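You operate a simulated robot arm through the tools that you are given. There is no shell and no other tool. Be economical: measure what you need, move in short steps, check, and stop when the job is done.

The job below is to be done with a simulated two-armed robot. You get a single attempt, and the scene is never put back.

JOB
Fetch the bristle brush and stand it on top of the blue coil. Take the box labelled "links" from the top of the oil bench and put it on the middle shelf of the rack. Fetch the iron block and set it on the top of the long workbench. Put the brass shell on top of the white insulator. Fetch the green feeder and stand it on the silver steel tray. Put the white-band brush on the top of the oil bench away on the top of the long workbench. The order is free. Set down upright: bristle brush, box, iron block, green feeder.

Only the result counts: the job must be done as asked and must still hold three seconds after the hand-in. Knocking over, shifting, dropping, spilling or breaking anything else fails it.

ROBOT AND FRAMES
Two 6-joint arms with fingered hands on one trunk, on a base that drives. Base frame: it is fixed to the floor where the robot stands at the start and does not move with it; the origin is under the middle of the robot, x ahead of it, y to its left, z up; the surface under the hand at the start is at about z = 880. Lengths are in mm, angles in rad, forces in N, time in s.
The left shoulder is at the start at [70, 191, 1341], the right one opposite. Places, roughly: blue box, red box [750, -250, 1000]; blue coil [250, -500, 1000]; brass shell (5x5x3 cm) [-1900, 300, 600]; bristle brush (4x4x12 cm) [700, -100, 900]; green feeder [500, -750, 500]; iron block (17x8x10 cm) [-1900, 500, 700]; middle shelf of the rack (20x108 cm) [820, 3200, 1280]; steel tray (17x23x3 cm) [-4400, -1800, 900]; top of the long workbench [-3600, -1600, 900]; white insulator (6x6x9 cm) [-1700, 500, 700]; white-band brush (2x3x6 cm) [400, -800, 900]. Payload 4.7 kg a hand.
The tool frame of a hand sits at the grasp point between the pads (the TCP): z along the fingers, y along the line on which they close. The tips reach 36 mm beyond it. The gripper opens to 120 mm. The gripper's body begins 42 mm behind the TCP. The gripper is a hand of 5 fingers: y runs from the thumb to the fingers, the wrist lies at [-18, -113, -198] in the tool frame, and closing takes about 1.5 s.
Orientation is told as [roll, pitch, yaw] about the base's x, y, z axes, in that order, counted from this pose: with the fingers straight down and the wrist toward the robot, the tool's x, y and z point along [0, 1, 0], [1, 0, 0] and [0, 0, -1] of the base frame.

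CONTROLS
- The arms move only by the tool servo_tool. It takes "left_motion", "right_motion" or both (then of equal length, played together; a hand with none holds still); each is a list that holds one entry, the list of rows, each a list of 6 numbers: the shift along the tool's x, y, z in cm, then the turn, a rotation vector about the tool's x, y, z in rad. In form: [[[x, y, z, wx, wy, wz], ...]]. A call has 1 to 12 rows; each row is the pose to reach, as a shift and turn from the pose commanded when the call began, along the tool's axes at that moment. "left_hand" and "right_hand" are, for a hand that has rows, the closure, from 0 (fully open) to 1 (shut), set as the call begins (left out, the last holds). A row lasts 0.2 s, in which the tool goes at most 50 mm and 0.15 rad; a call with a longer step from one row to the next is refused whole, and so is a gripper value outside its range. A pose out of reach is approached as far as the arm can. The call stops where the force on the tool passes 40 N (or 10 N more than at its start, if that is more) or the arm is blocked; 0.2 s more then pass. The fingers move at their own pace (about 45 mm/s each) and stop on an object; they squeeze with about 25 N. The grip force told is the motor's: it shows also when the fingers shut on nothing. Time passes only in rows, and 0.2 s behind the last, so rows that repeat a pose let the fingers close. The reply holds the time, the measured pose of the TCP, the force on the tool along the base axes, the opening and the grip force, in the units named above and with some noise, with the torque about the TCP (base axes, N m) and any sound that the robot's microphone picked up, and new pictures: "show" is both (left out), scene, wrist or none (wrist: the cameras of the hands that moved).
- Cameras (640 x 400 px; columns grow to the right, rows downward): "scene" is now at [120.4, -28.3, 1564.5]; the picture's right is [-0.57, -0.82, 0.00], its down [-0.58, 0.40, -0.71] and it looks along [0.58, -0.40, -0.71] (base axes); focal length 257 px, centre (320, 200). "left" rides on the left gripper at [-73, -91, -143] in its tool frame; the picture's right is [-0.80, -0.28, 0.53], its down [0.53, -0.73, 0.42] and it looks along [0.27, 0.62, 0.74] (tool axes); focal length 234 px, centre (320, 200). "right" rides on the right gripper at [72, -91, -143] in its tool frame; the picture's right is [-0.80, 0.28, -0.53], its down [-0.53, -0.73, 0.42] and it looks along [-0.27, 0.62, 0.74] (tool axes); focal length 234 px, centre (320, 200).
- raise_lower(by): slides the trunk up (or, below 0, down) by that many mm; the arms and the scene camera ride with it, the base frame stays. It gives what a move gives, with no picture.
- roll_base(legs): drives the robot by 1 to 6 legs, each [ahead, left, turn to the left] in mm, mm and rad, along the robot's own axes; the way and the turn of a leg run together, so that a leg with both is an arc; at most 1500 mm and 3.142 rad a leg. The arms and the cameras ride along, it lands a little off, and it stops where it bumps. It gives what a move gives, and a new picture of the scene camera.
- move_fingers(index, middle, ring, little, thumb_bend, thumb_turn, hand): sets how far each is bent, from 0 (flat) to 1 (curled in); at 0.3 the hand is open as for a grip, at 0.7 the pads meet at the TCP. One left out holds its place. A second passes; each finger stops where it meets its share of the squeeze, and holds until it gets a number again. A gripper value or a shape takes the hand back. It gives what a move gives, with no picture; readings hold the bend of each and the force on index, middle, ring, little, thumb and palm. thumb_turn goes from beside the hand (0) to across from the fingers (1), as for a grip.
- hand_shape(shape, hand): the hand has 5 fingers and takes this shape, open, in about a second: jaw (thumb against the fingers, like two jaws); tri (thumb and two fingers); tip (a fingertip pinch); poke (one finger out to press); point (the index stretched); flat (the hand flat); cup (the hand cupped); fist (a fist). The gripper value then closes the fingers along that shape, each until it touches; the sizes above hold for jaw. It gives what a move gives, with no picture.
- head_to(pan, tilt): turns the head with the scene camera to pan (to the left, within 1.501 rad either way) and tilt (down, from -0.506 to 1.204), counted from straight ahead of the robot. It gives what a move gives, and a new picture of the scene camera.
- measure_at(camera, pixels): for up to 12 pixels [column, row] of the newest picture of that camera ("zoom" is the newest enlarged one), the place [x, y, z] in the base frame of the surface seen there, good to about 2 mm, but the place of the scene camera against the robot may be out by one fixed shift of up to 25 mm in any direction. It takes no simulated time.
- close_up(camera, box): a new picture of the part [left, top, right, bottom] of that camera's present view, enlarged. It takes no simulated time.
- finish_job(): hands the job in; it is judged then, once.

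Work in short steps. Measure before you move; look again where a grasp or a placing could have gone wrong, and mend it. You have 124 turns and 260 pictures in all, those below and enlarged ones among them. Open the grippers and draw the arms clear of the work before you hand the job in, unless the task says otherwise; then end with one line.

The tools are called after "Request:" by a JSON object that holds its "fn" and its "kwargs". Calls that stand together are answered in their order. servo_tool: Moves the arms, as the interface text tells. Its arguments: {"type":"object","properties":{"left_motion":{"type":"array"},"left_hand":{"type":"number"},"right_motion":{"type":"array"},"right_hand":{"type":"number"},"show":{"type":"string","enum":["both","scene","wrist","none"]}},"required":[]} The other tools are called the same way: raise_lower (by) slides the trunk up or down; hand_shape (shape, hand) gives the hand a shape; move_fingers (index, middle, ring, little, thumb_bend, thumb_turn, hand) moves the fingers one by one; roll_base (legs) drives the base; head_to (pan, tilt) turns the head that bears the scene camera; measure_at (camera, pixels) gives the place of the surface under pixels of a picture; close_up (camera, box) takes an enlarged picture of a part of a camera's view; finish_job () hands the job in.

At the start:

```text
time: 0.0
left_tool_pos: [704.4, -75.1, 1246.7]
left_ee_rot: [0.0, 0.001, 0.0]
left_force: [0.0, 0.7, 0.3]
left_wrist_torque: [0.01, 0.02, 0.0]
left_finger_gap: 119.7
left_gripper_force: 0.0
left_shape: jaw
left_bend: [0.3, 0.3, 0.3, 0.3, 0.3, 0.98]
left_finger forces: [0.0, 0.0, 0.0, 0.1, 0.0, 0.0]
right_tool_pos: [408.1, -577.1, 1000.1]
right_ee_rot: [-0.001, 0.001, -0.001]
right_force: [0.4, 0.2, -0.8]
right_wrist_torque: [0.0, -0.02, 0.0]
right_finger_gap: 119.6
right_gripper_force: 0.1
right_shape: jaw
right_bend: [0.3, 0.3, 0.3, 0.3, 0.3, 0.98]
right_finger forces: [0.1, 0.0, 0.0, 0.1, 0.0, 0.1]
trunk travel left (down, up): [-818.0, 122.0]
robot x, y, heading: [2.1, -0.3, -0.004]
head pan, tilt: [-0.602, 0.787]
```

scene: 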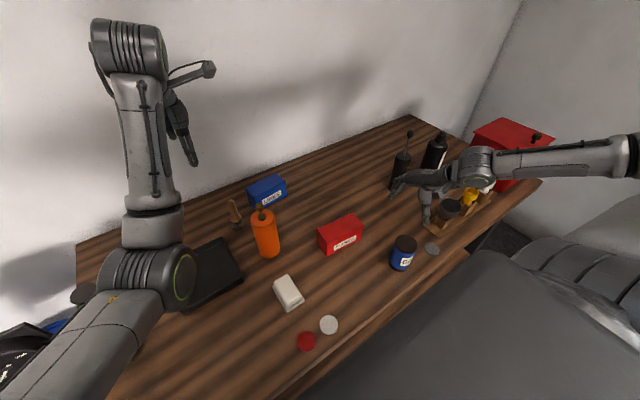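
right: 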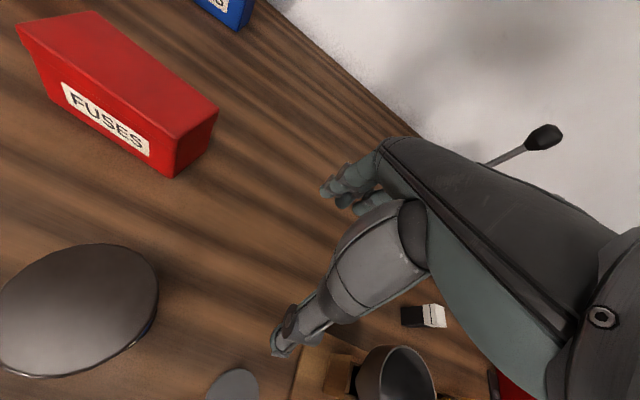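
left: 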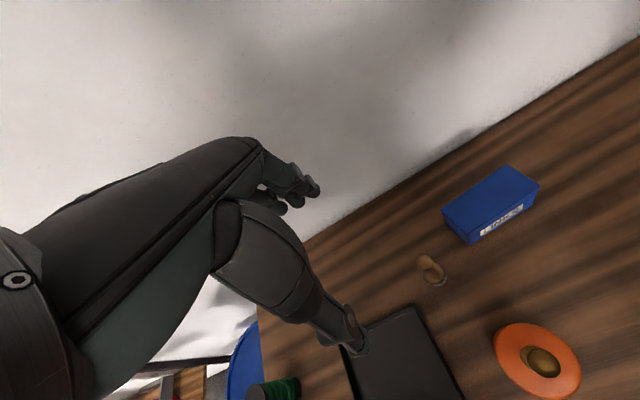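

The scene picture shows the oil bench with a blue box (267,192), red box (340,235), blue coil/jar (402,252), and a wooden brush (235,213). I enlarge it for identification.

Request:
{"fn": "close_up", "kwargs": {"camera": "scene", "box": [180, 140, 380, 360]}}

Request:
{"fn": "close_up", "kwargs": {"camera": "scene", "box": [370, 110, 560, 280]}}

Request:
{"fn": "measure_at", "kwargs": {"camera": "scene", "pixels": [[267, 184], [340, 227], [402, 243], [235, 213], [265, 215], [430, 248], [329, 325], [306, 341], [288, 285], [215, 272], [300, 300], [345, 246]]}}

```text
1.82 times, centred on (280, 250) of scene
```

zoom: 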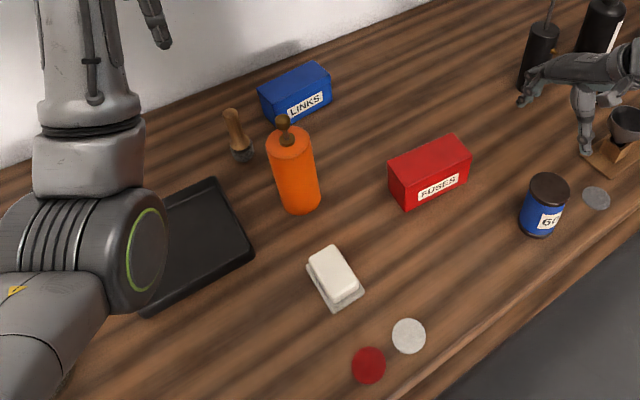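

```text
2.35 times, centred on (465, 195) of scene
```

zoom: 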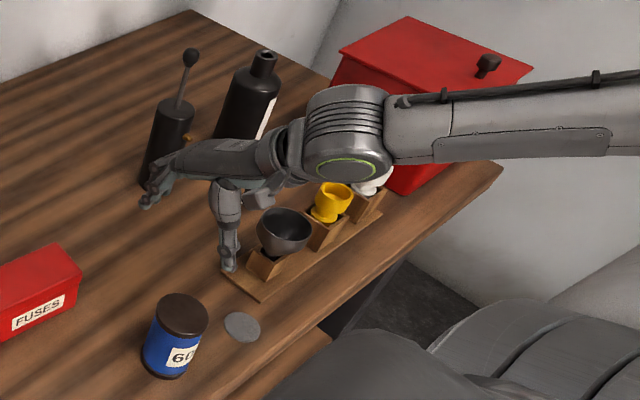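

```text
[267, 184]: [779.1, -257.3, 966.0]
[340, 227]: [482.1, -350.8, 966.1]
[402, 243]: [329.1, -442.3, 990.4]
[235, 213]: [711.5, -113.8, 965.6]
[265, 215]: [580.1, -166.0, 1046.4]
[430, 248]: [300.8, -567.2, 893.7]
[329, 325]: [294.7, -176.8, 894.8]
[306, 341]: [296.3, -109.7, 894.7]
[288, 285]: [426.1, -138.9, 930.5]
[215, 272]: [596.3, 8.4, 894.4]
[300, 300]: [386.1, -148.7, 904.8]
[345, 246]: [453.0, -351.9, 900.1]
```

The coil is the blue can with "60", and the brush stands left of the orange bottle. I compare with wrist-camera measures to get the scene camera's shift, and look around.

Request:
{"fn": "measure_at", "kwargs": {"camera": "left", "pixels": [[491, 195], [430, 268], [430, 330], [500, 260], [543, 360], [280, 390]]}}

Request:
{"fn": "measure_at", "kwargs": {"camera": "right", "pixels": [[75, 300], [230, 385], [412, 316], [435, 315], [120, 70], [230, 200], [400, 380]]}}

Request:
{"fn": "close_up", "kwargs": {"camera": "right", "box": [300, 260, 500, 400]}}

Request:
{"fn": "head_to", "kwargs": {"pan": -1.2, "tilt": 0.8}}

Request:
{"fn": "head_to", "kwargs": {"pan": 1.0, "tilt": 0.4}}

```text
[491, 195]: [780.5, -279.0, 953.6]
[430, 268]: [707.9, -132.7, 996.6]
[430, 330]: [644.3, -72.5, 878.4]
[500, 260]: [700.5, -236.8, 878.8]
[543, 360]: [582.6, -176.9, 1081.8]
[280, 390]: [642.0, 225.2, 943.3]
```

```text
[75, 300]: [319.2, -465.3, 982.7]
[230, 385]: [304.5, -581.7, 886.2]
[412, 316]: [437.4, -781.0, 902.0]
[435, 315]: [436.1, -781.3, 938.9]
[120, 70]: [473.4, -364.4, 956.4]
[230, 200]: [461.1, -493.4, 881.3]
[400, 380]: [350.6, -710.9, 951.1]
```

```text
2.86 times, centred on (400, 330) of right
```

zoom: 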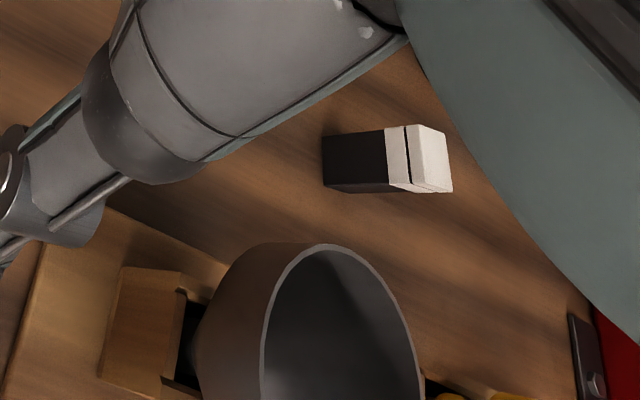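

```text
time: 1.0
left_tool_pos: [703.2, -75.5, 1247.2]
left_ee_rot: [-0.001, 0.002, 0.003]
left_force: [-0.5, -0.2, 0.2]
left_wrist_torque: [0.02, 0.02, 0.0]
left_finger_gap: 119.5
left_gripper_force: 0.1
left_shape: jaw
left_bend: [0.3, 0.3, 0.3, 0.3, 0.3, 0.98]
left_finger forces: [0.0, 0.1, 0.1, 0.0, 0.0, 0.0]
right_tool_pos: [409.5, -577.9, 998.5]
right_ee_rot: [0.001, 0.002, 0.001]
right_force: [0.4, 0.5, 0.1]
right_wrist_torque: [-0.02, 0.02, 0.0]
right_finger_gap: 119.8
right_gripper_force: 0.0
right_shape: jaw
right_bend: [0.3, 0.3, 0.3, 0.3, 0.3, 0.98]
right_finger forces: [0.0, 0.0, 0.0, 0.0, 0.1, 0.0]
trunk travel left (down, up): [-818.0, 122.0]
robot x, y, heading: [1.4, -3.9, -0.002]
head pan, tilt: [-1.201, 0.799]
```

scene: 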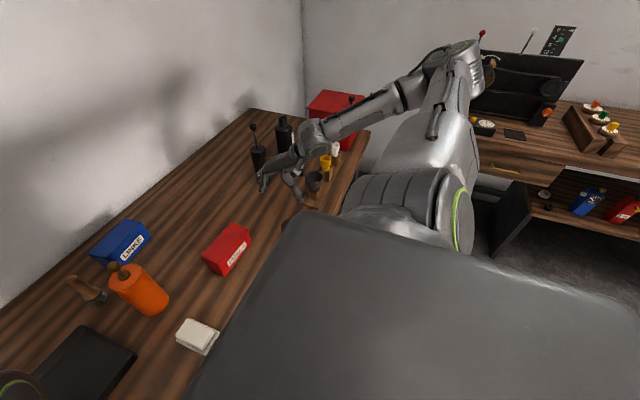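

```text
time: 3.1
left_tool_pos: [703.5, -74.8, 1248.0]
left_ee_rot: [-0.002, 0.002, 0.001]
left_force: [-0.3, 0.7, -0.3]
left_wrist_torque: [-0.03, 0.02, -0.01]
left_finger_gap: 119.7
left_gripper_force: 0.0
left_shape: jaw
left_bend: [0.3, 0.3, 0.3, 0.3, 0.3, 0.98]
left_finger forces: [0.0, 0.0, 0.1, 0.0, 0.1, 0.0]
right_tool_pos: [410.0, -576.6, 999.6]
right_ee_rot: [-0.001, 0.0, -0.001]
right_force: [-0.7, -0.1, -0.5]
right_wrist_torque: [0.0, 0.0, 0.01]
right_finger_gap: 119.9
right_gripper_force: 0.1
right_shape: jaw
right_bend: [0.3, 0.3, 0.3, 0.3, 0.3, 0.98]
right_finger forces: [0.0, 0.0, 0.1, 0.1, 0.0, 0.1]
trunk travel left (down, up): [-818.0, 122.0]
robot x, y, heading: [-0.8, 1.3, 0.001]
head pan, tilt: [1.0, 0.4]
```

scene: 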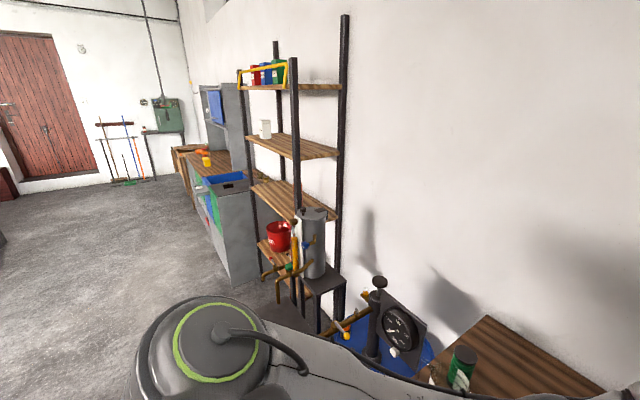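

Scene readings are roughly 10–14 mm too high. I look for the feeder under the bench on the right.

Request:
{"fn": "head_to", "kwargs": {"pan": -1.0, "tilt": 1.2}}

Request:
{"fn": "head_to", "kwargs": {"pan": 1.5, "tilt": 0.4}}

Request:
{"fn": "head_to", "kwargs": {"pan": -1.5, "tilt": 0.5}}

```text
time: 5.0
left_tool_pos: [703.9, -75.6, 1247.6]
left_ee_rot: [-0.003, 0.0, 0.001]
left_force: [0.3, 0.2, 0.3]
left_wrist_torque: [-0.03, 0.0, 0.03]
left_finger_gap: 119.6
left_gripper_force: 0.1
left_shape: jaw
left_bend: [0.3, 0.3, 0.3, 0.3, 0.3, 0.98]
left_finger forces: [0.1, 0.0, 0.0, 0.0, 0.0, 0.0]
right_tool_pos: [409.4, -577.1, 999.2]
right_ee_rot: [-0.001, -0.003, -0.001]
right_force: [-0.8, 0.3, 0.3]
right_wrist_torque: [0.03, 0.01, 0.01]
right_finger_gap: 119.5
right_gripper_force: 0.1
right_shape: jaw
right_bend: [0.3, 0.3, 0.3, 0.3, 0.3, 0.98]
right_finger forces: [0.0, 0.1, 0.1, 0.1, 0.0, 0.0]
trunk travel left (down, up): [-818.0, 122.0]
robot x, y, heading: [-1.4, 4.4, -0.002]
head pan, tilt: [-1.0, 1.201]
```

scene: 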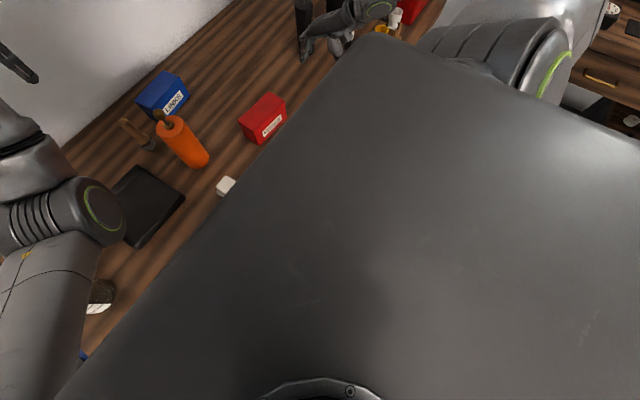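

```text
time: 7.3
left_tool_pos: [703.9, -74.8, 1247.1]
left_ee_rot: [-0.003, 0.002, 0.002]
left_force: [-0.8, 0.1, 0.1]
left_wrist_torque: [0.02, 0.0, -0.02]
left_finger_gap: 119.6
left_gripper_force: 0.0
left_shape: jaw
left_bend: [0.3, 0.3, 0.3, 0.3, 0.3, 0.98]
left_finger forces: [0.0, 0.1, 0.0, 0.0, 0.0, 0.0]
right_tool_pos: [408.6, -578.0, 999.8]
right_ee_rot: [0.001, 0.001, -0.001]
right_force: [0.5, 0.4, 0.4]
right_wrist_torque: [0.0, 0.03, 0.05]
right_finger_gap: 119.5
right_gripper_force: 0.1
right_shape: jaw
right_bend: [0.3, 0.3, 0.3, 0.3, 0.3, 0.98]
right_finger forces: [0.0, 0.1, 0.0, 0.1, 0.0, 0.1]
trunk travel left (down, up): [-818.0, 122.0]
robot x, y, heading: [4.2, -2.3, 0.001]
head pan, tilt: [1.499, 0.4]
```

scene: 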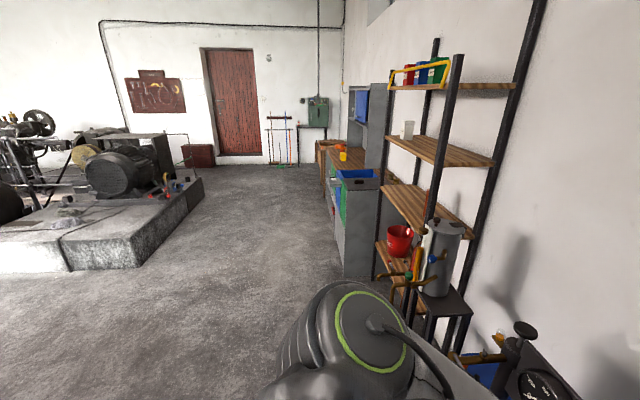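

```text
time: 9.9
left_tool_pos: [703.7, -75.7, 1247.5]
left_ee_rot: [-0.002, 0.002, 0.002]
left_force: [-0.7, 0.8, 0.3]
left_wrist_torque: [0.02, -0.01, -0.03]
left_finger_gap: 119.6
left_gripper_force: 0.1
left_shape: jaw
left_bend: [0.3, 0.3, 0.3, 0.3, 0.3, 0.98]
left_finger forces: [0.0, 0.0, 0.0, 0.1, 0.0, 0.1]
right_tool_pos: [410.0, -577.8, 999.5]
right_ee_rot: [0.001, -0.001, 0.0]
right_force: [0.2, -0.9, 0.2]
right_wrist_torque: [0.02, -0.03, -0.04]
right_finger_gap: 119.5
right_gripper_force: 0.1
right_shape: jaw
right_bend: [0.3, 0.3, 0.3, 0.3, 0.3, 0.98]
right_finger forces: [0.0, 0.1, 0.1, 0.1, 0.0, 0.1]
trunk travel left (down, up): [-818.0, 122.0]
robot x, y, heading: [-2.4, 1.9, 0.003]
head pan, tilt: [-1.499, 0.499]
```

scene: 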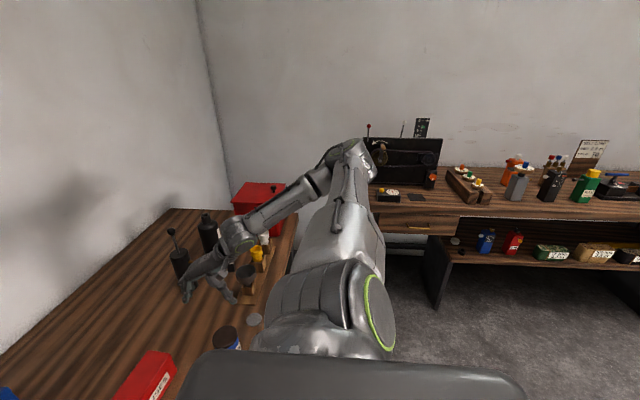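

I zoom the left camera onto the brush to determine its shape and axis before grasping it with the left hand.

Request:
{"fn": "close_up", "kwargs": {"camera": "left", "box": [380, 220, 480, 300]}}

Request:
{"fn": "measure_at", "kwargs": {"camera": "left", "pixels": [[427, 260], [432, 266], [436, 273], [440, 281], [443, 283], [550, 355], [522, 333]]}}

Request:
{"fn": "head_to", "kwargs": {"pan": -0.3, "tilt": 0.8}}

```text
5.00 times, centred on (430, 260) of left
```

zoom: 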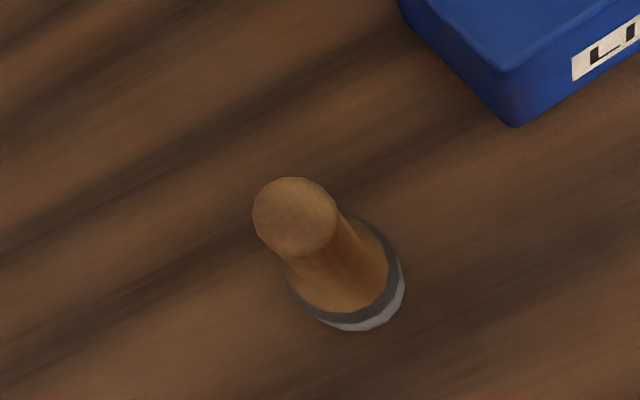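

```text
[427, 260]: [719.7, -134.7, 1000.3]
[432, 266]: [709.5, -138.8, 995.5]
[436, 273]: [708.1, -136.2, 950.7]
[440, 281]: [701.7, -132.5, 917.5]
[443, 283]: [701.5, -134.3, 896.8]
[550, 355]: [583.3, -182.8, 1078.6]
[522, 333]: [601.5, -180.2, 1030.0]
```

```text
time: 11.3
left_tool_pos: [703.6, -76.8, 1247.8]
left_ee_rot: [-0.004, 0.002, 0.001]
left_force: [-0.5, 0.6, -0.3]
left_wrist_torque: [0.04, -0.03, 0.03]
left_finger_gap: 119.8
left_gripper_force: 0.0
left_shape: jaw
left_bend: [0.3, 0.3, 0.3, 0.3, 0.3, 0.98]
left_finger forces: [0.1, 0.0, 0.0, 0.0, 0.0, 0.0]
right_tool_pos: [409.5, -577.3, 1000.2]
right_ee_rot: [-0.001, -0.002, -0.001]
right_force: [1.2, 0.8, -0.4]
right_wrist_torque: [-0.01, 0.03, -0.02]
right_finger_gap: 119.7
right_gripper_force: 0.0
right_shape: jaw
right_bend: [0.3, 0.3, 0.3, 0.3, 0.3, 0.98]
right_finger forces: [0.0, 0.0, 0.0, 0.1, 0.1, 0.0]
trunk travel left (down, up): [-818.0, 122.0]
robot x, y, heading: [1.3, -0.2, -0.003]
head pan, tilt: [-0.3, 0.799]
```

scene: 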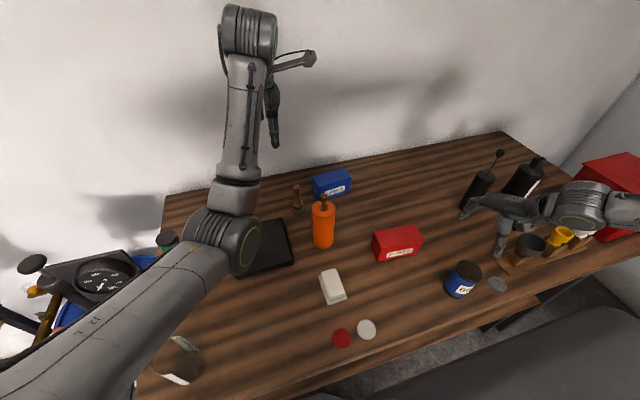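

The brush stands at about (718,-135), top z≈1000. I turn the left hand by yaw −0.8 (clear of the orange bottle) and hover above it with half-closed hand.

Request:
{"fn": "servo_tool", "kwargs": {"left_motion": [[[-1, 0.3, 1, 0, 0, 0.14], [-2, 0.5, 2, 0, 0, 0.28], [-3, 0.7, 4, 0, 0, 0.42], [-4, 1, 7, 0, 0, 0.56], [-5, 1.2, 10, 0, 0, 0.7], [-5.9, 1.4, 13, 0, 0, 0.8], [-5.9, 1.4, 15, 0, 0, 0.8]]], "left_hand": 0.45, "show": "both"}}

```text
time: 12.9
left_tool_pos: [716.6, -134.4, 1096.4]
left_ee_rot: [-0.001, 0.0, -0.801]
left_force: [-0.4, 0.2, 0.5]
left_wrist_torque: [-0.02, 0.02, 0.04]
left_finger_gap: 66.3
left_gripper_force: 0.0
left_shape: jaw
left_bend: [0.74, 0.43, 0.4, 0.4, 0.68, 1.0]
left_finger forces: [0.0, 0.0, 0.0, 0.1, 0.1, 0.0]
right_tool_pos: [410.2, -577.6, 999.9]
right_ee_rot: [-0.001, 0.0, 0.001]
right_force: [0.2, 0.2, 0.5]
right_wrist_torque: [0.01, 0.03, 0.04]
right_finger_gap: 119.7
right_gripper_force: 0.0
right_shape: jaw
right_bend: [0.3, 0.3, 0.3, 0.3, 0.3, 0.98]
right_finger forces: [0.1, 0.0, 0.0, 0.0, 0.0, 0.0]
trunk travel left (down, up): [-818.0, 122.0]
robot x, y, heading: [0.9, -0.7, -0.001]
head pan, tilt: [-0.3, 0.799]
```

scene: 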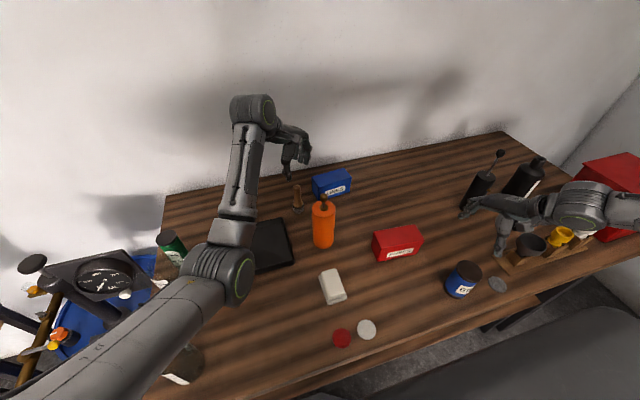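
left: 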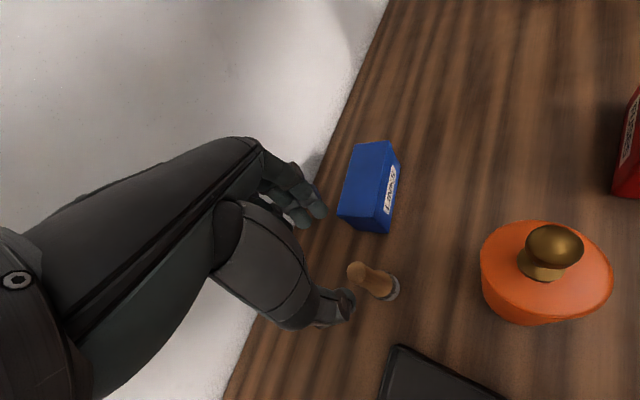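

The TCP's downward line projects to (360,267), at the brush top (357,270). I check the measure and go down.

Request:
{"fn": "measure_at", "kwargs": {"camera": "left", "pixels": [[357, 271], [353, 270], [352, 275], [375, 282], [395, 290], [378, 230]]}}

Request:
{"fn": "close_up", "kwargs": {"camera": "left", "box": [260, 160, 420, 340]}}

```text
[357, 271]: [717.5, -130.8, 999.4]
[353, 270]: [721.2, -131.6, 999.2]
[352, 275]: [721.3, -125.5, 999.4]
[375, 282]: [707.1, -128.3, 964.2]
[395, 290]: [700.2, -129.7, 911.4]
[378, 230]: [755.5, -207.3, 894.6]
```

```text
2.22 times, centred on (340, 250) of left
```

zoom: 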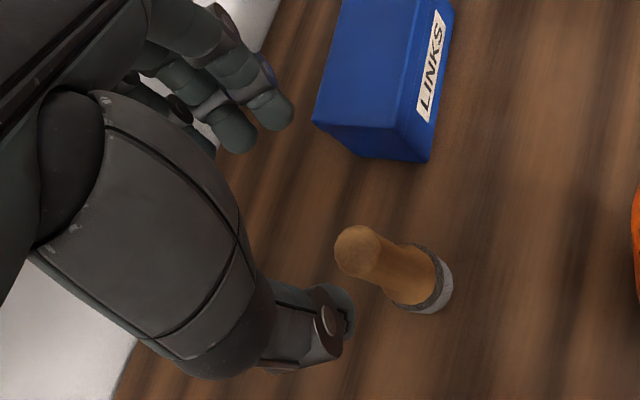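

Descend to z≈974 with a 4 mm correction.

Request:
{"fn": "servo_tool", "kwargs": {"left_motion": [[[0.4, -0.2, 3, 0, 0, 0], [0.4, -0.2, 6, 0, 0, 0], [0.4, -0.2, 8, 0, 0, 0], [0.4, -0.2, 10, 0, 0, 0], [0.4, -0.2, 11, 0, 0, 0], [0.4, -0.2, 12.2, 0, 0, 0]]], "show": "both"}}

```text
time: 14.5
left_tool_pos: [738.8, -108.9, 987.9]
left_ee_rot: [0.041, -0.006, -0.78]
left_force: [-0.3, -0.7, -0.2]
left_wrist_torque: [0.0, -0.01, -0.01]
left_finger_gap: 66.5
left_gripper_force: 0.0
left_shape: jaw
left_bend: [0.74, 0.43, 0.4, 0.4, 0.68, 1.0]
left_finger forces: [0.1, 0.0, 0.1, 0.0, 0.0, 0.1]
right_tool_pos: [409.0, -577.5, 999.3]
right_ee_rot: [0.0, 0.001, 0.0]
right_force: [0.7, -0.2, -0.3]
right_wrist_torque: [0.02, 0.04, 0.01]
right_finger_gap: 119.6
right_gripper_force: 0.0
right_shape: jaw
right_bend: [0.3, 0.3, 0.3, 0.3, 0.3, 0.98]
right_finger forces: [0.1, 0.0, 0.0, 0.0, 0.0, 0.1]
trunk travel left (down, up): [-818.0, 122.0]
robot x, y, heading: [0.9, 2.2, 0.002]
head pan, tilt: [-0.3, 0.799]
stopped in row 6 (left hand): the arm was blocked; the commanded pose is now the measured one
```

scene: 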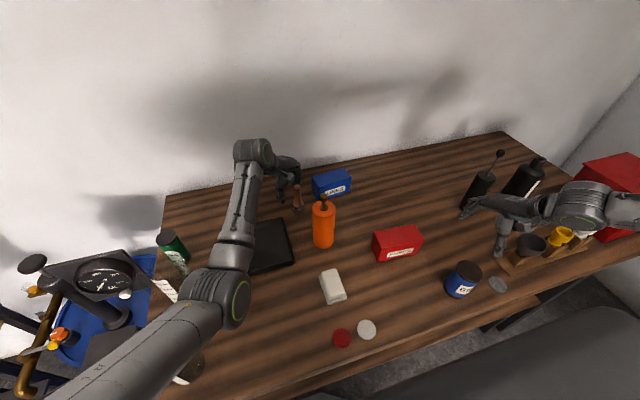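
left: 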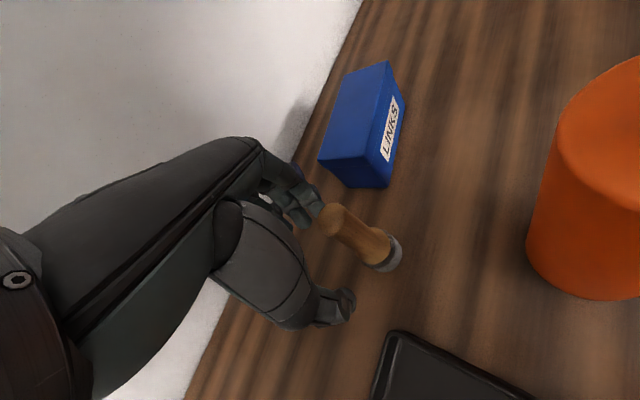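

The arm was blocked (joint limit, no force) and drifted. I back up, restore the pose, raise the right hand, and will lower via the trunk instead.

Request:
{"fn": "servo_tool", "kwargs": {"left_motion": [[[0, 0, -4, 0, 0, 0], [0, 0, -8, 0, 0, 0], [0, 0, -11, 0, 0, 0], [-3, 0, -11, -0.029, -0.029, 0.02], [-3, 0, -11, -0.029, -0.029, 0.02]]], "right_motion": [[[0, 0, -3, 0, 0, 0], [0, 0, -6, 0, 0, 0], [0, 0, -9, 0, 0, 0], [0, 0, -12, 0, 0, 0], [0, 0, -15, 0, 0, 0]]], "show": "wrist"}}

```text
time: 15.7
left_tool_pos: [711.5, -136.9, 1096.4]
left_ee_rot: [0.01, -0.035, -0.803]
left_force: [-0.8, -1.4, -0.7]
left_wrist_torque: [0.14, -0.1, 0.02]
left_finger_gap: 66.2
left_gripper_force: 0.1
left_shape: jaw
left_bend: [0.74, 0.43, 0.4, 0.4, 0.68, 1.0]
left_finger forces: [0.0, 0.0, 0.1, 0.1, 0.0, 0.0]
right_tool_pos: [468.3, -521.3, 1104.1]
right_ee_rot: [0.018, -0.012, -0.005]
right_force: [0.8, 1.1, 3.4]
right_wrist_torque: [-0.07, 0.18, 0.03]
right_finger_gap: 120.1
right_gripper_force: 0.0
right_shape: jaw
right_bend: [0.3, 0.3, 0.3, 0.3, 0.3, 0.98]
right_finger forces: [0.1, 0.1, 0.1, 0.0, 0.0, 0.0]
right hand out of reach, approached as far as the arm can: row 1, 2, 3, 4, 5
trunk travel left (down, up): [-818.0, 122.0]
robot x, y, heading: [0.7, 5.2, -0.0]
head pan, tilt: [-0.3, 0.799]
```

right: 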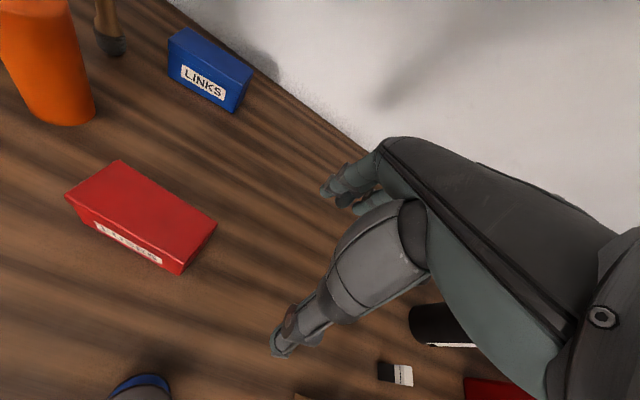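
left: 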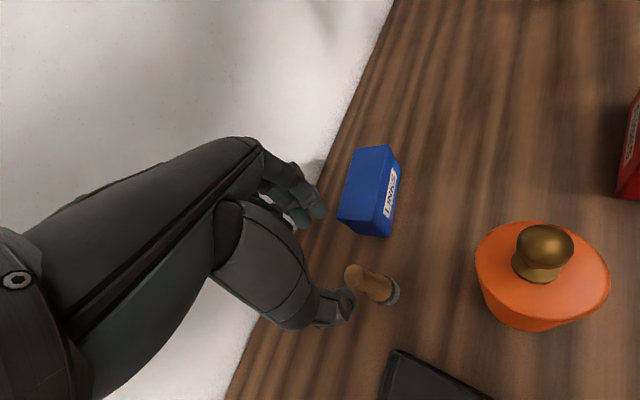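

I correct the left pose by ~1 cm, then lower the trunk.

Request:
{"fn": "servo_tool", "kwargs": {"left_motion": [[[0.9, 0, 0, 0.017, -0.032, 0], [0.9, 0, 0, 0.017, -0.032, 0], [0.9, 0, 0, 0.017, -0.032, 0]]], "show": "none"}}

Request:
{"fn": "raise_lower", "kwargs": {"by": -60}}

```text
time: 16.5
left_tool_pos: [719.3, -129.1, 1096.6]
left_ee_rot: [-0.025, -0.019, -0.804]
left_force: [-1.6, 1.1, 0.2]
left_wrist_torque: [-0.07, -0.02, -0.03]
left_finger_gap: 66.5
left_gripper_force: 0.1
left_shape: jaw
left_bend: [0.74, 0.43, 0.4, 0.4, 0.68, 1.0]
left_finger forces: [0.0, 0.1, 0.0, 0.0, 0.0, 0.1]
right_tool_pos: [471.8, -517.4, 1107.4]
right_ee_rot: [0.001, -0.006, 0.007]
right_force: [0.8, 0.1, -1.0]
right_wrist_torque: [-0.02, -0.01, 0.01]
right_finger_gap: 119.8
right_gripper_force: 0.1
right_shape: jaw
right_bend: [0.3, 0.3, 0.3, 0.3, 0.3, 0.98]
right_finger forces: [0.1, 0.0, 0.0, 0.0, 0.0, 0.0]
trunk travel left (down, up): [-818.0, 122.0]
robot x, y, heading: [0.5, 0.3, -0.002]
head pan, tilt: [-0.3, 0.799]
```

```text
time: 17.5
left_tool_pos: [718.0, -130.7, 1035.3]
left_ee_rot: [-0.024, -0.019, -0.804]
left_force: [0.8, 0.6, 0.2]
left_wrist_torque: [-0.02, 0.0, 0.02]
left_finger_gap: 66.3
left_gripper_force: 0.2
left_shape: jaw
left_bend: [0.74, 0.43, 0.4, 0.4, 0.68, 1.0]
left_finger forces: [0.0, 0.1, 0.0, 0.0, 0.0, 0.1]
right_tool_pos: [472.1, -518.3, 1047.6]
right_ee_rot: [0.001, -0.006, 0.005]
right_force: [-0.5, 0.3, 0.1]
right_wrist_torque: [-0.05, -0.01, 0.0]
right_finger_gap: 120.2
right_gripper_force: 0.1
right_shape: jaw
right_bend: [0.3, 0.3, 0.3, 0.3, 0.3, 0.98]
right_finger forces: [0.1, 0.0, 0.1, 0.0, 0.0, 0.0]
trunk travel left (down, up): [-758.0, 182.0]
robot x, y, heading: [-2.0, -0.2, 0.0]
head pan, tilt: [-0.3, 0.799]
```

Aligned at (718,−131). Lower another 58 mm, then check in the left camera.

Request:
{"fn": "raise_lower", "kwargs": {"by": -58}}

Request:
{"fn": "close_up", "kwargs": {"camera": "left", "box": [220, 130, 420, 330]}}

```text
time: 18.4
left_tool_pos: [718.6, -130.8, 978.3]
left_ee_rot: [-0.024, -0.02, -0.804]
left_force: [0.1, 0.0, 0.4]
left_wrist_torque: [-0.03, 0.02, 0.0]
left_finger_gap: 66.1
left_gripper_force: 0.0
left_shape: jaw
left_bend: [0.74, 0.43, 0.4, 0.4, 0.68, 1.0]
left_finger forces: [0.1, 0.0, 0.0, 0.1, 0.0, 0.1]
right_tool_pos: [470.5, -517.4, 989.3]
right_ee_rot: [0.0, -0.005, 0.005]
right_force: [-0.6, 0.4, 0.0]
right_wrist_torque: [0.01, -0.03, 0.02]
right_finger_gap: 120.2
right_gripper_force: 0.0
right_shape: jaw
right_bend: [0.3, 0.3, 0.3, 0.3, 0.3, 0.98]
right_finger forces: [0.0, 0.0, 0.0, 0.0, 0.0, 0.0]
trunk travel left (down, up): [-700.0, 240.0]
robot x, y, heading: [0.0, 1.9, 0.002]
head pan, tilt: [-0.3, 0.799]
```

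```text
2.00 times, centred on (320, 230) of left
```

zoom: 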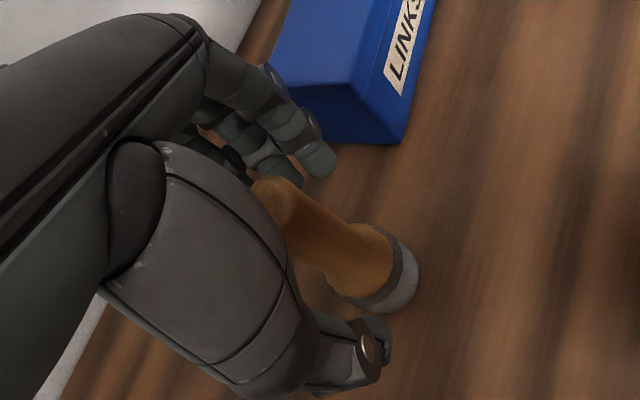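

The handle lies between thumb and fingers. Close the hand.

Request:
{"fn": "servo_tool", "kwargs": {"left_motion": [[[0, 0, 0, 0, 0, 0], [0, 0, 0, 0, 0, 0], [0, 0, 0, 0, 0, 0], [0, 0, 0, 0, 0, 0], [0, 0, 0, 0, 0, 0], [0, 0, 0, 0, 0, 0], [0, 0, 0, 0, 0, 0], [0, 0, 0, 0, 0, 0]]], "left_hand": 1, "show": "wrist"}}

```text
time: 20.2
left_tool_pos: [719.2, -129.3, 977.5]
left_ee_rot: [-0.024, -0.018, -0.804]
left_force: [-0.4, 0.0, 0.8]
left_wrist_torque: [-0.02, -0.01, -0.01]
left_finger_gap: 15.0
left_gripper_force: 25.1
left_shape: jaw
left_bend: [0.72, 0.64, 0.69, 0.69, 0.75, 1.0]
left_finger forces: [11.7, 8.9, 0.0, 0.1, 20.8, 0.0]
right_tool_pos: [471.8, -518.4, 989.2]
right_ee_rot: [0.001, -0.007, 0.004]
right_force: [-0.2, -0.5, 0.0]
right_wrist_torque: [0.01, -0.01, 0.0]
right_finger_gap: 120.2
right_gripper_force: 0.0
right_shape: jaw
right_bend: [0.3, 0.3, 0.3, 0.3, 0.3, 0.98]
right_finger forces: [0.0, 0.1, 0.0, 0.0, 0.0, 0.0]
trunk travel left (down, up): [-700.0, 240.0]
robot x, y, heading: [-0.4, 0.7, -0.002]
head pan, tilt: [-0.3, 0.799]
```

left: 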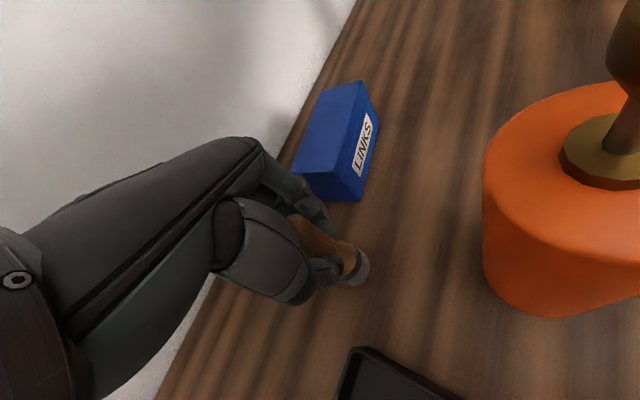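

Gripped (gap 15 mm, 25 N). Raise the trunk 235 mm to clear the bottle, then drive so the hand stands over the coil.

Request:
{"fn": "raise_lower", "kwargs": {"by": 235}}

Request:
{"fn": "roll_base", "kwargs": {"legs": [[-390, 0, 0], [0, -325, 0]]}}

Request:
{"fn": "close_up", "kwargs": {"camera": "left", "box": [160, 100, 640, 400]}}

```text
time: 22.7
left_tool_pos: [719.0, -130.9, 1212.5]
left_ee_rot: [-0.024, -0.017, -0.805]
left_force: [-0.4, -0.5, -0.6]
left_wrist_torque: [0.03, -0.01, -0.01]
left_finger_gap: 15.3
left_gripper_force: 25.0
left_shape: jaw
left_bend: [0.72, 0.64, 0.69, 0.69, 0.75, 1.0]
left_finger forces: [11.8, 8.9, 0.0, 0.1, 20.8, 0.0]
right_tool_pos: [472.0, -518.6, 1225.8]
right_ee_rot: [0.001, -0.005, 0.004]
right_force: [0.2, 0.1, -0.1]
right_wrist_torque: [-0.02, 0.0, 0.0]
right_finger_gap: 119.9
right_gripper_force: 0.1
right_shape: jaw
right_bend: [0.3, 0.3, 0.3, 0.3, 0.3, 0.98]
right_finger forces: [0.0, 0.0, 0.1, 0.0, 0.0, 0.1]
trunk travel left (down, up): [-935.0, 5.0]
robot x, y, heading: [-2.2, 1.3, 0.003]
head pan, tilt: [-0.3, 0.799]
```

```text
time: 26.9
left_tool_pos: [328.1, -451.6, 1213.5]
left_ee_rot: [-0.026, -0.019, -0.804]
left_force: [0.1, 1.1, -0.5]
left_wrist_torque: [0.02, 0.0, 0.01]
left_finger_gap: 15.2
left_gripper_force: 24.9
left_shape: jaw
left_bend: [0.72, 0.64, 0.69, 0.69, 0.75, 1.0]
left_finger forces: [11.8, 8.9, 0.0, 0.0, 20.8, 0.0]
right_tool_pos: [81.3, -840.5, 1226.0]
right_ee_rot: [0.0, -0.005, 0.002]
right_force: [-0.3, 0.2, 0.6]
right_wrist_torque: [0.02, 0.0, 0.03]
right_finger_gap: 119.9
right_gripper_force: 0.0
right_shape: jaw
right_bend: [0.3, 0.3, 0.3, 0.3, 0.3, 0.98]
right_finger forces: [0.0, 0.0, 0.1, 0.0, 0.0, 0.0]
trunk travel left (down, up): [-935.0, 5.0]
robot x, y, heading: [-389.4, -325.1, 0.0]
head pan, tilt: [-0.3, 0.799]
```

scene: 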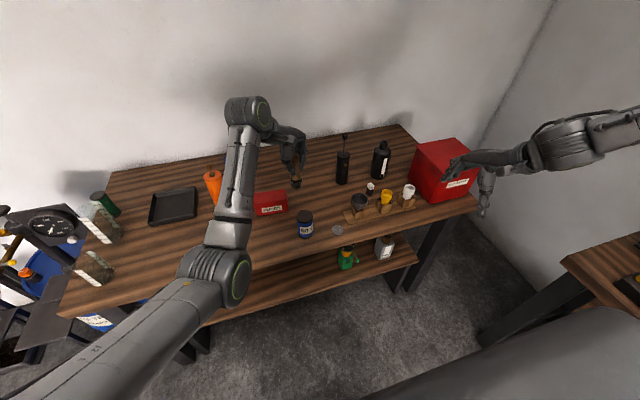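

```text
1.33 times, centred on (400, 250) of left
```

zoom: 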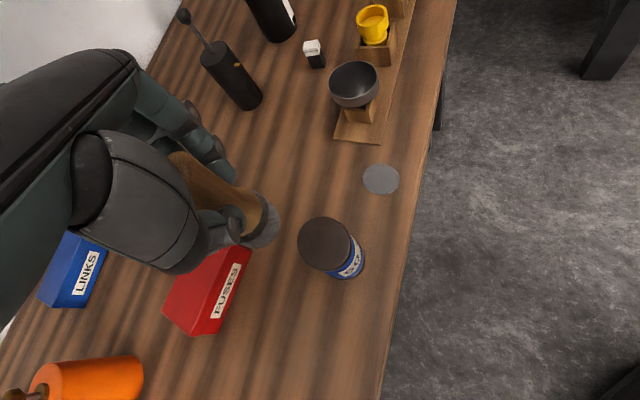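

The coil's top is at zoom (325,243); I measure it. The green feeder is visible on the lower shelf at (347,257).

Request:
{"fn": "measure_at", "kwargs": {"camera": "zoom", "pixels": [[325, 243], [302, 243], [348, 243], [325, 222], [325, 266], [265, 233], [315, 40], [312, 50], [318, 62]]}}

Request:
{"fn": "measure_at", "kwargs": {"camera": "scene", "pixels": [[345, 258], [348, 247], [355, 267], [384, 247], [330, 280], [320, 245], [380, 240], [306, 215]]}}

Request:
{"fn": "close_up", "kwargs": {"camera": "scene", "box": [260, 180, 460, 310]}}

```text
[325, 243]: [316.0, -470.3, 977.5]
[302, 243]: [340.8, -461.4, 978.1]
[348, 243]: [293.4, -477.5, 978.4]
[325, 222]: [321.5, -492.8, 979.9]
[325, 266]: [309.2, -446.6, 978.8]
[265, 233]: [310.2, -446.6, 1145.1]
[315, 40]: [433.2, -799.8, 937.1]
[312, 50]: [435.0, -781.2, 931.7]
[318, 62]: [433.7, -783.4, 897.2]
```

```text
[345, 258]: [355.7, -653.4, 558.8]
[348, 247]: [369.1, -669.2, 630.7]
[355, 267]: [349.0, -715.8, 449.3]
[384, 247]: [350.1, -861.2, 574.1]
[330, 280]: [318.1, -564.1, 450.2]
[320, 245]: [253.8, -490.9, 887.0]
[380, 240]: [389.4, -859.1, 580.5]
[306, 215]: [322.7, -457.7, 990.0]
```

```text
3.08 times, centred on (360, 245) of scene
```

zoom: 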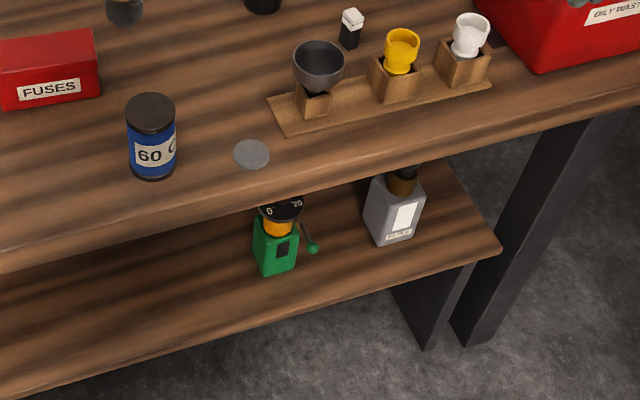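

Shift the left hand onto the coil axis (316,−470), then lower 120 mm by trunk.

Request:
{"fn": "servo_tool", "kwargs": {"left_motion": [[[-1, 0.2, 0, 0, 0, 0], [-2.1, 0.45, 0, 0, 0, 0], [-2.1, 0.45, 0, 0, 0, 0]]], "show": "none"}}

Request:
{"fn": "raise_lower", "kwargs": {"by": -118}}

Request:
{"fn": "close_up", "kwargs": {"camera": "left", "box": [240, 160, 440, 320]}}

Request:
{"fn": "close_up", "kwargs": {"camera": "scene", "box": [240, 120, 380, 260]}}

```text
time: 27.7
left_tool_pos: [318.7, -468.5, 1213.1]
left_ee_rot: [-0.022, -0.017, -0.801]
left_force: [0.5, -1.2, -0.8]
left_wrist_torque: [-0.01, -0.01, -0.01]
left_finger_gap: 14.8
left_gripper_force: 25.0
left_shape: jaw
left_bend: [0.72, 0.64, 0.69, 0.69, 0.75, 1.0]
left_finger forces: [12.0, 8.8, 0.1, 0.0, 20.8, 0.1]
right_tool_pos: [81.8, -842.2, 1222.9]
right_ee_rot: [0.002, -0.005, 0.003]
right_force: [-1.0, 0.3, 0.0]
right_wrist_torque: [-0.01, 0.03, 0.01]
right_finger_gap: 119.8
right_gripper_force: 0.1
right_shape: jaw
right_bend: [0.3, 0.3, 0.3, 0.3, 0.3, 0.98]
right_finger forces: [0.0, 0.0, 0.0, 0.1, 0.1, 0.0]
trunk travel left (down, up): [-935.0, 5.0]
robot x, y, heading: [-392.0, -324.8, 0.0]
head pan, tilt: [-0.3, 0.799]
```

```text
time: 29.2
left_tool_pos: [318.0, -469.2, 1095.6]
left_ee_rot: [-0.022, -0.017, -0.802]
left_force: [0.3, 0.7, -0.8]
left_wrist_torque: [0.01, -0.02, -0.02]
left_finger_gap: 15.1
left_gripper_force: 25.0
left_shape: jaw
left_bend: [0.72, 0.64, 0.69, 0.69, 0.75, 1.0]
left_finger forces: [11.9, 8.8, 0.0, 0.0, 20.7, 0.1]
right_tool_pos: [81.1, -842.2, 1106.3]
right_ee_rot: [0.002, -0.005, 0.004]
right_force: [0.6, 0.3, 0.4]
right_wrist_torque: [0.02, 0.0, -0.02]
right_finger_gap: 120.2
right_gripper_force: 0.1
right_shape: jaw
right_bend: [0.3, 0.3, 0.3, 0.3, 0.3, 0.98]
right_finger forces: [0.0, 0.0, 0.1, 0.0, 0.1, 0.1]
trunk travel left (down, up): [-817.0, 123.0]
robot x, y, heading: [-392.6, -324.6, -0.005]
head pan, tilt: [-0.3, 0.799]
```

```text
2.50 times, centred on (340, 240) of left
```

zoom: 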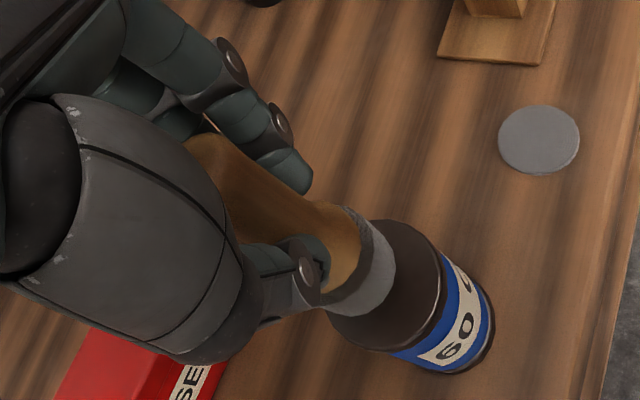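

```text
2.86 times, centred on (310, 190) of scene
```

zoom: 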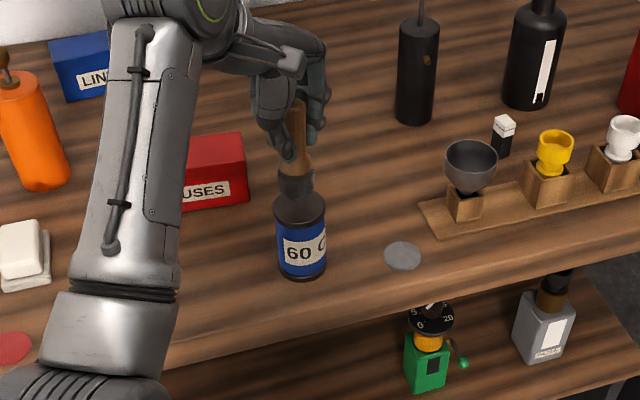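

Brush looks centred over the coil. Lower in small steps watching the force.

Request:
{"fn": "raise_lower", "kwargs": {"by": -15}}

Request:
{"fn": "raise_lower", "kwargs": {"by": -3}}

Request:
{"fn": "close_up", "kwargs": {"camera": "scene", "box": [270, 150, 350, 230]}}

```text
time: 29.8
left_tool_pos: [318.0, -468.4, 1079.8]
left_ee_rot: [-0.022, -0.019, -0.8]
left_force: [0.2, -0.4, -0.4]
left_wrist_torque: [0.0, -0.02, 0.01]
left_finger_gap: 15.0
left_gripper_force: 25.1
left_shape: jaw
left_bend: [0.72, 0.64, 0.69, 0.69, 0.75, 1.0]
left_finger forces: [12.0, 8.8, 0.1, 0.0, 20.8, 0.0]
right_tool_pos: [81.3, -843.1, 1092.4]
right_ee_rot: [0.003, -0.006, 0.004]
right_force: [-0.6, 0.3, 0.3]
right_wrist_torque: [0.0, -0.03, 0.03]
right_finger_gap: 119.8
right_gripper_force: 0.2
right_shape: jaw
right_bend: [0.3, 0.3, 0.3, 0.3, 0.3, 0.98]
right_finger forces: [0.0, 0.0, 0.1, 0.0, 0.0, 0.0]
trunk travel left (down, up): [-802.0, 138.0]
robot x, y, heading: [-388.8, -323.6, -0.001]
head pan, tilt: [-0.3, 0.799]
```

```text
time: 30.3
left_tool_pos: [317.6, -468.9, 1077.2]
left_ee_rot: [-0.021, -0.018, -0.801]
left_force: [0.1, -0.1, 2.3]
left_wrist_torque: [-0.02, 0.0, 0.02]
left_finger_gap: 15.5
left_gripper_force: 25.0
left_shape: jaw
left_bend: [0.72, 0.64, 0.69, 0.69, 0.75, 1.0]
left_finger forces: [12.3, 9.1, 0.0, 0.0, 21.8, 0.0]
right_tool_pos: [80.7, -841.0, 1088.9]
right_ee_rot: [0.002, -0.007, 0.003]
right_force: [0.4, -0.2, 0.1]
right_wrist_torque: [-0.02, -0.01, 0.0]
right_finger_gap: 119.9
right_gripper_force: 0.0
right_shape: jaw
right_bend: [0.3, 0.3, 0.3, 0.3, 0.3, 0.98]
right_finger forces: [0.0, 0.0, 0.0, 0.0, 0.0, 0.1]
trunk travel left (down, up): [-799.0, 141.0]
robot x, y, heading: [-388.2, -320.6, -0.004]
head pan, tilt: [-0.3, 0.799]
```

```text
5.00 times, centred on (310, 190) of scene
```

zoom: 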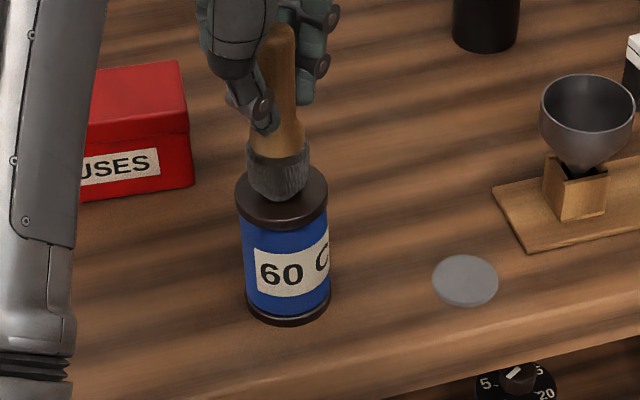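

Contact felt (2.3 N) and the brush sits centred. Release gently.

Request:
{"fn": "servo_tool", "kwargs": {"left_motion": [[[0, 0, 0, 0, 0, 0], [0, 0, 0, 0, 0, 0], [0, 0, 0, 0, 0, 0], [0, 0, 0, 0, 0, 0], [0, 0, 0, 0, 0, 0], [0, 0, 0, 0, 0, 0]]], "left_hand": 0.4, "show": "wrist"}}

Request:
{"fn": "close_up", "kwargs": {"camera": "scene", "box": [270, 150, 350, 230]}}

```text
time: 31.7
left_tool_pos: [318.3, -469.0, 1077.0]
left_ee_rot: [-0.021, -0.016, -0.802]
left_force: [0.7, -0.5, 0.1]
left_wrist_torque: [0.0, -0.01, -0.01]
left_finger_gap: 71.6
left_gripper_force: 0.0
left_shape: jaw
left_bend: [0.74, 0.41, 0.38, 0.42, 0.66, 1.0]
left_finger forces: [0.0, 0.0, 0.0, 0.0, 0.1, 0.1]
right_tool_pos: [81.1, -842.3, 1088.3]
right_ee_rot: [0.002, -0.004, 0.005]
right_force: [0.1, 0.3, -0.3]
right_wrist_torque: [0.01, -0.02, 0.02]
right_finger_gap: 120.1
right_gripper_force: 0.1
right_shape: jaw
right_bend: [0.3, 0.3, 0.3, 0.3, 0.3, 0.98]
right_finger forces: [0.0, 0.0, 0.1, 0.0, 0.0, 0.1]
trunk travel left (down, up): [-799.0, 141.0]
robot x, y, heading: [-390.7, -321.7, 0.0]
head pan, tilt: [-0.3, 0.799]
```

left: 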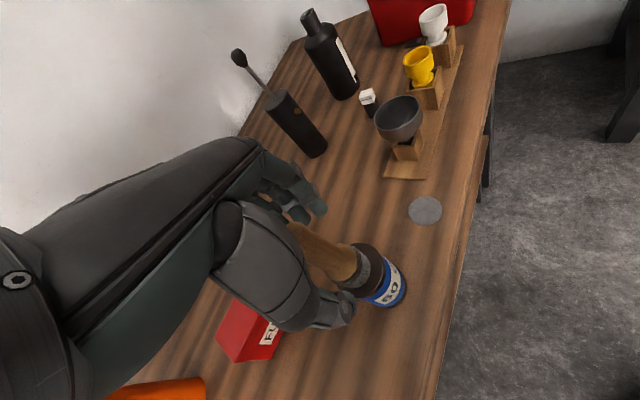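

```text
5.00 times, centred on (310, 190) of scene
```

zoom: 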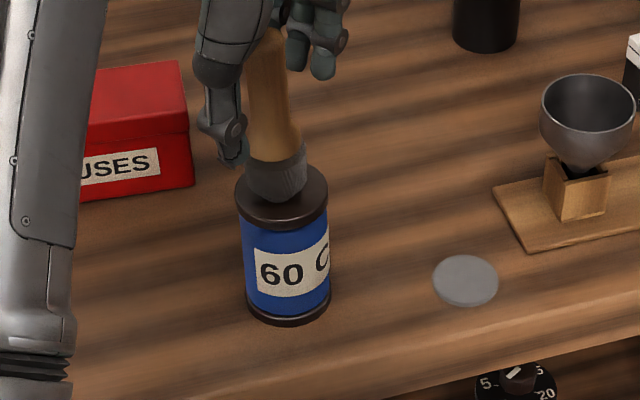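

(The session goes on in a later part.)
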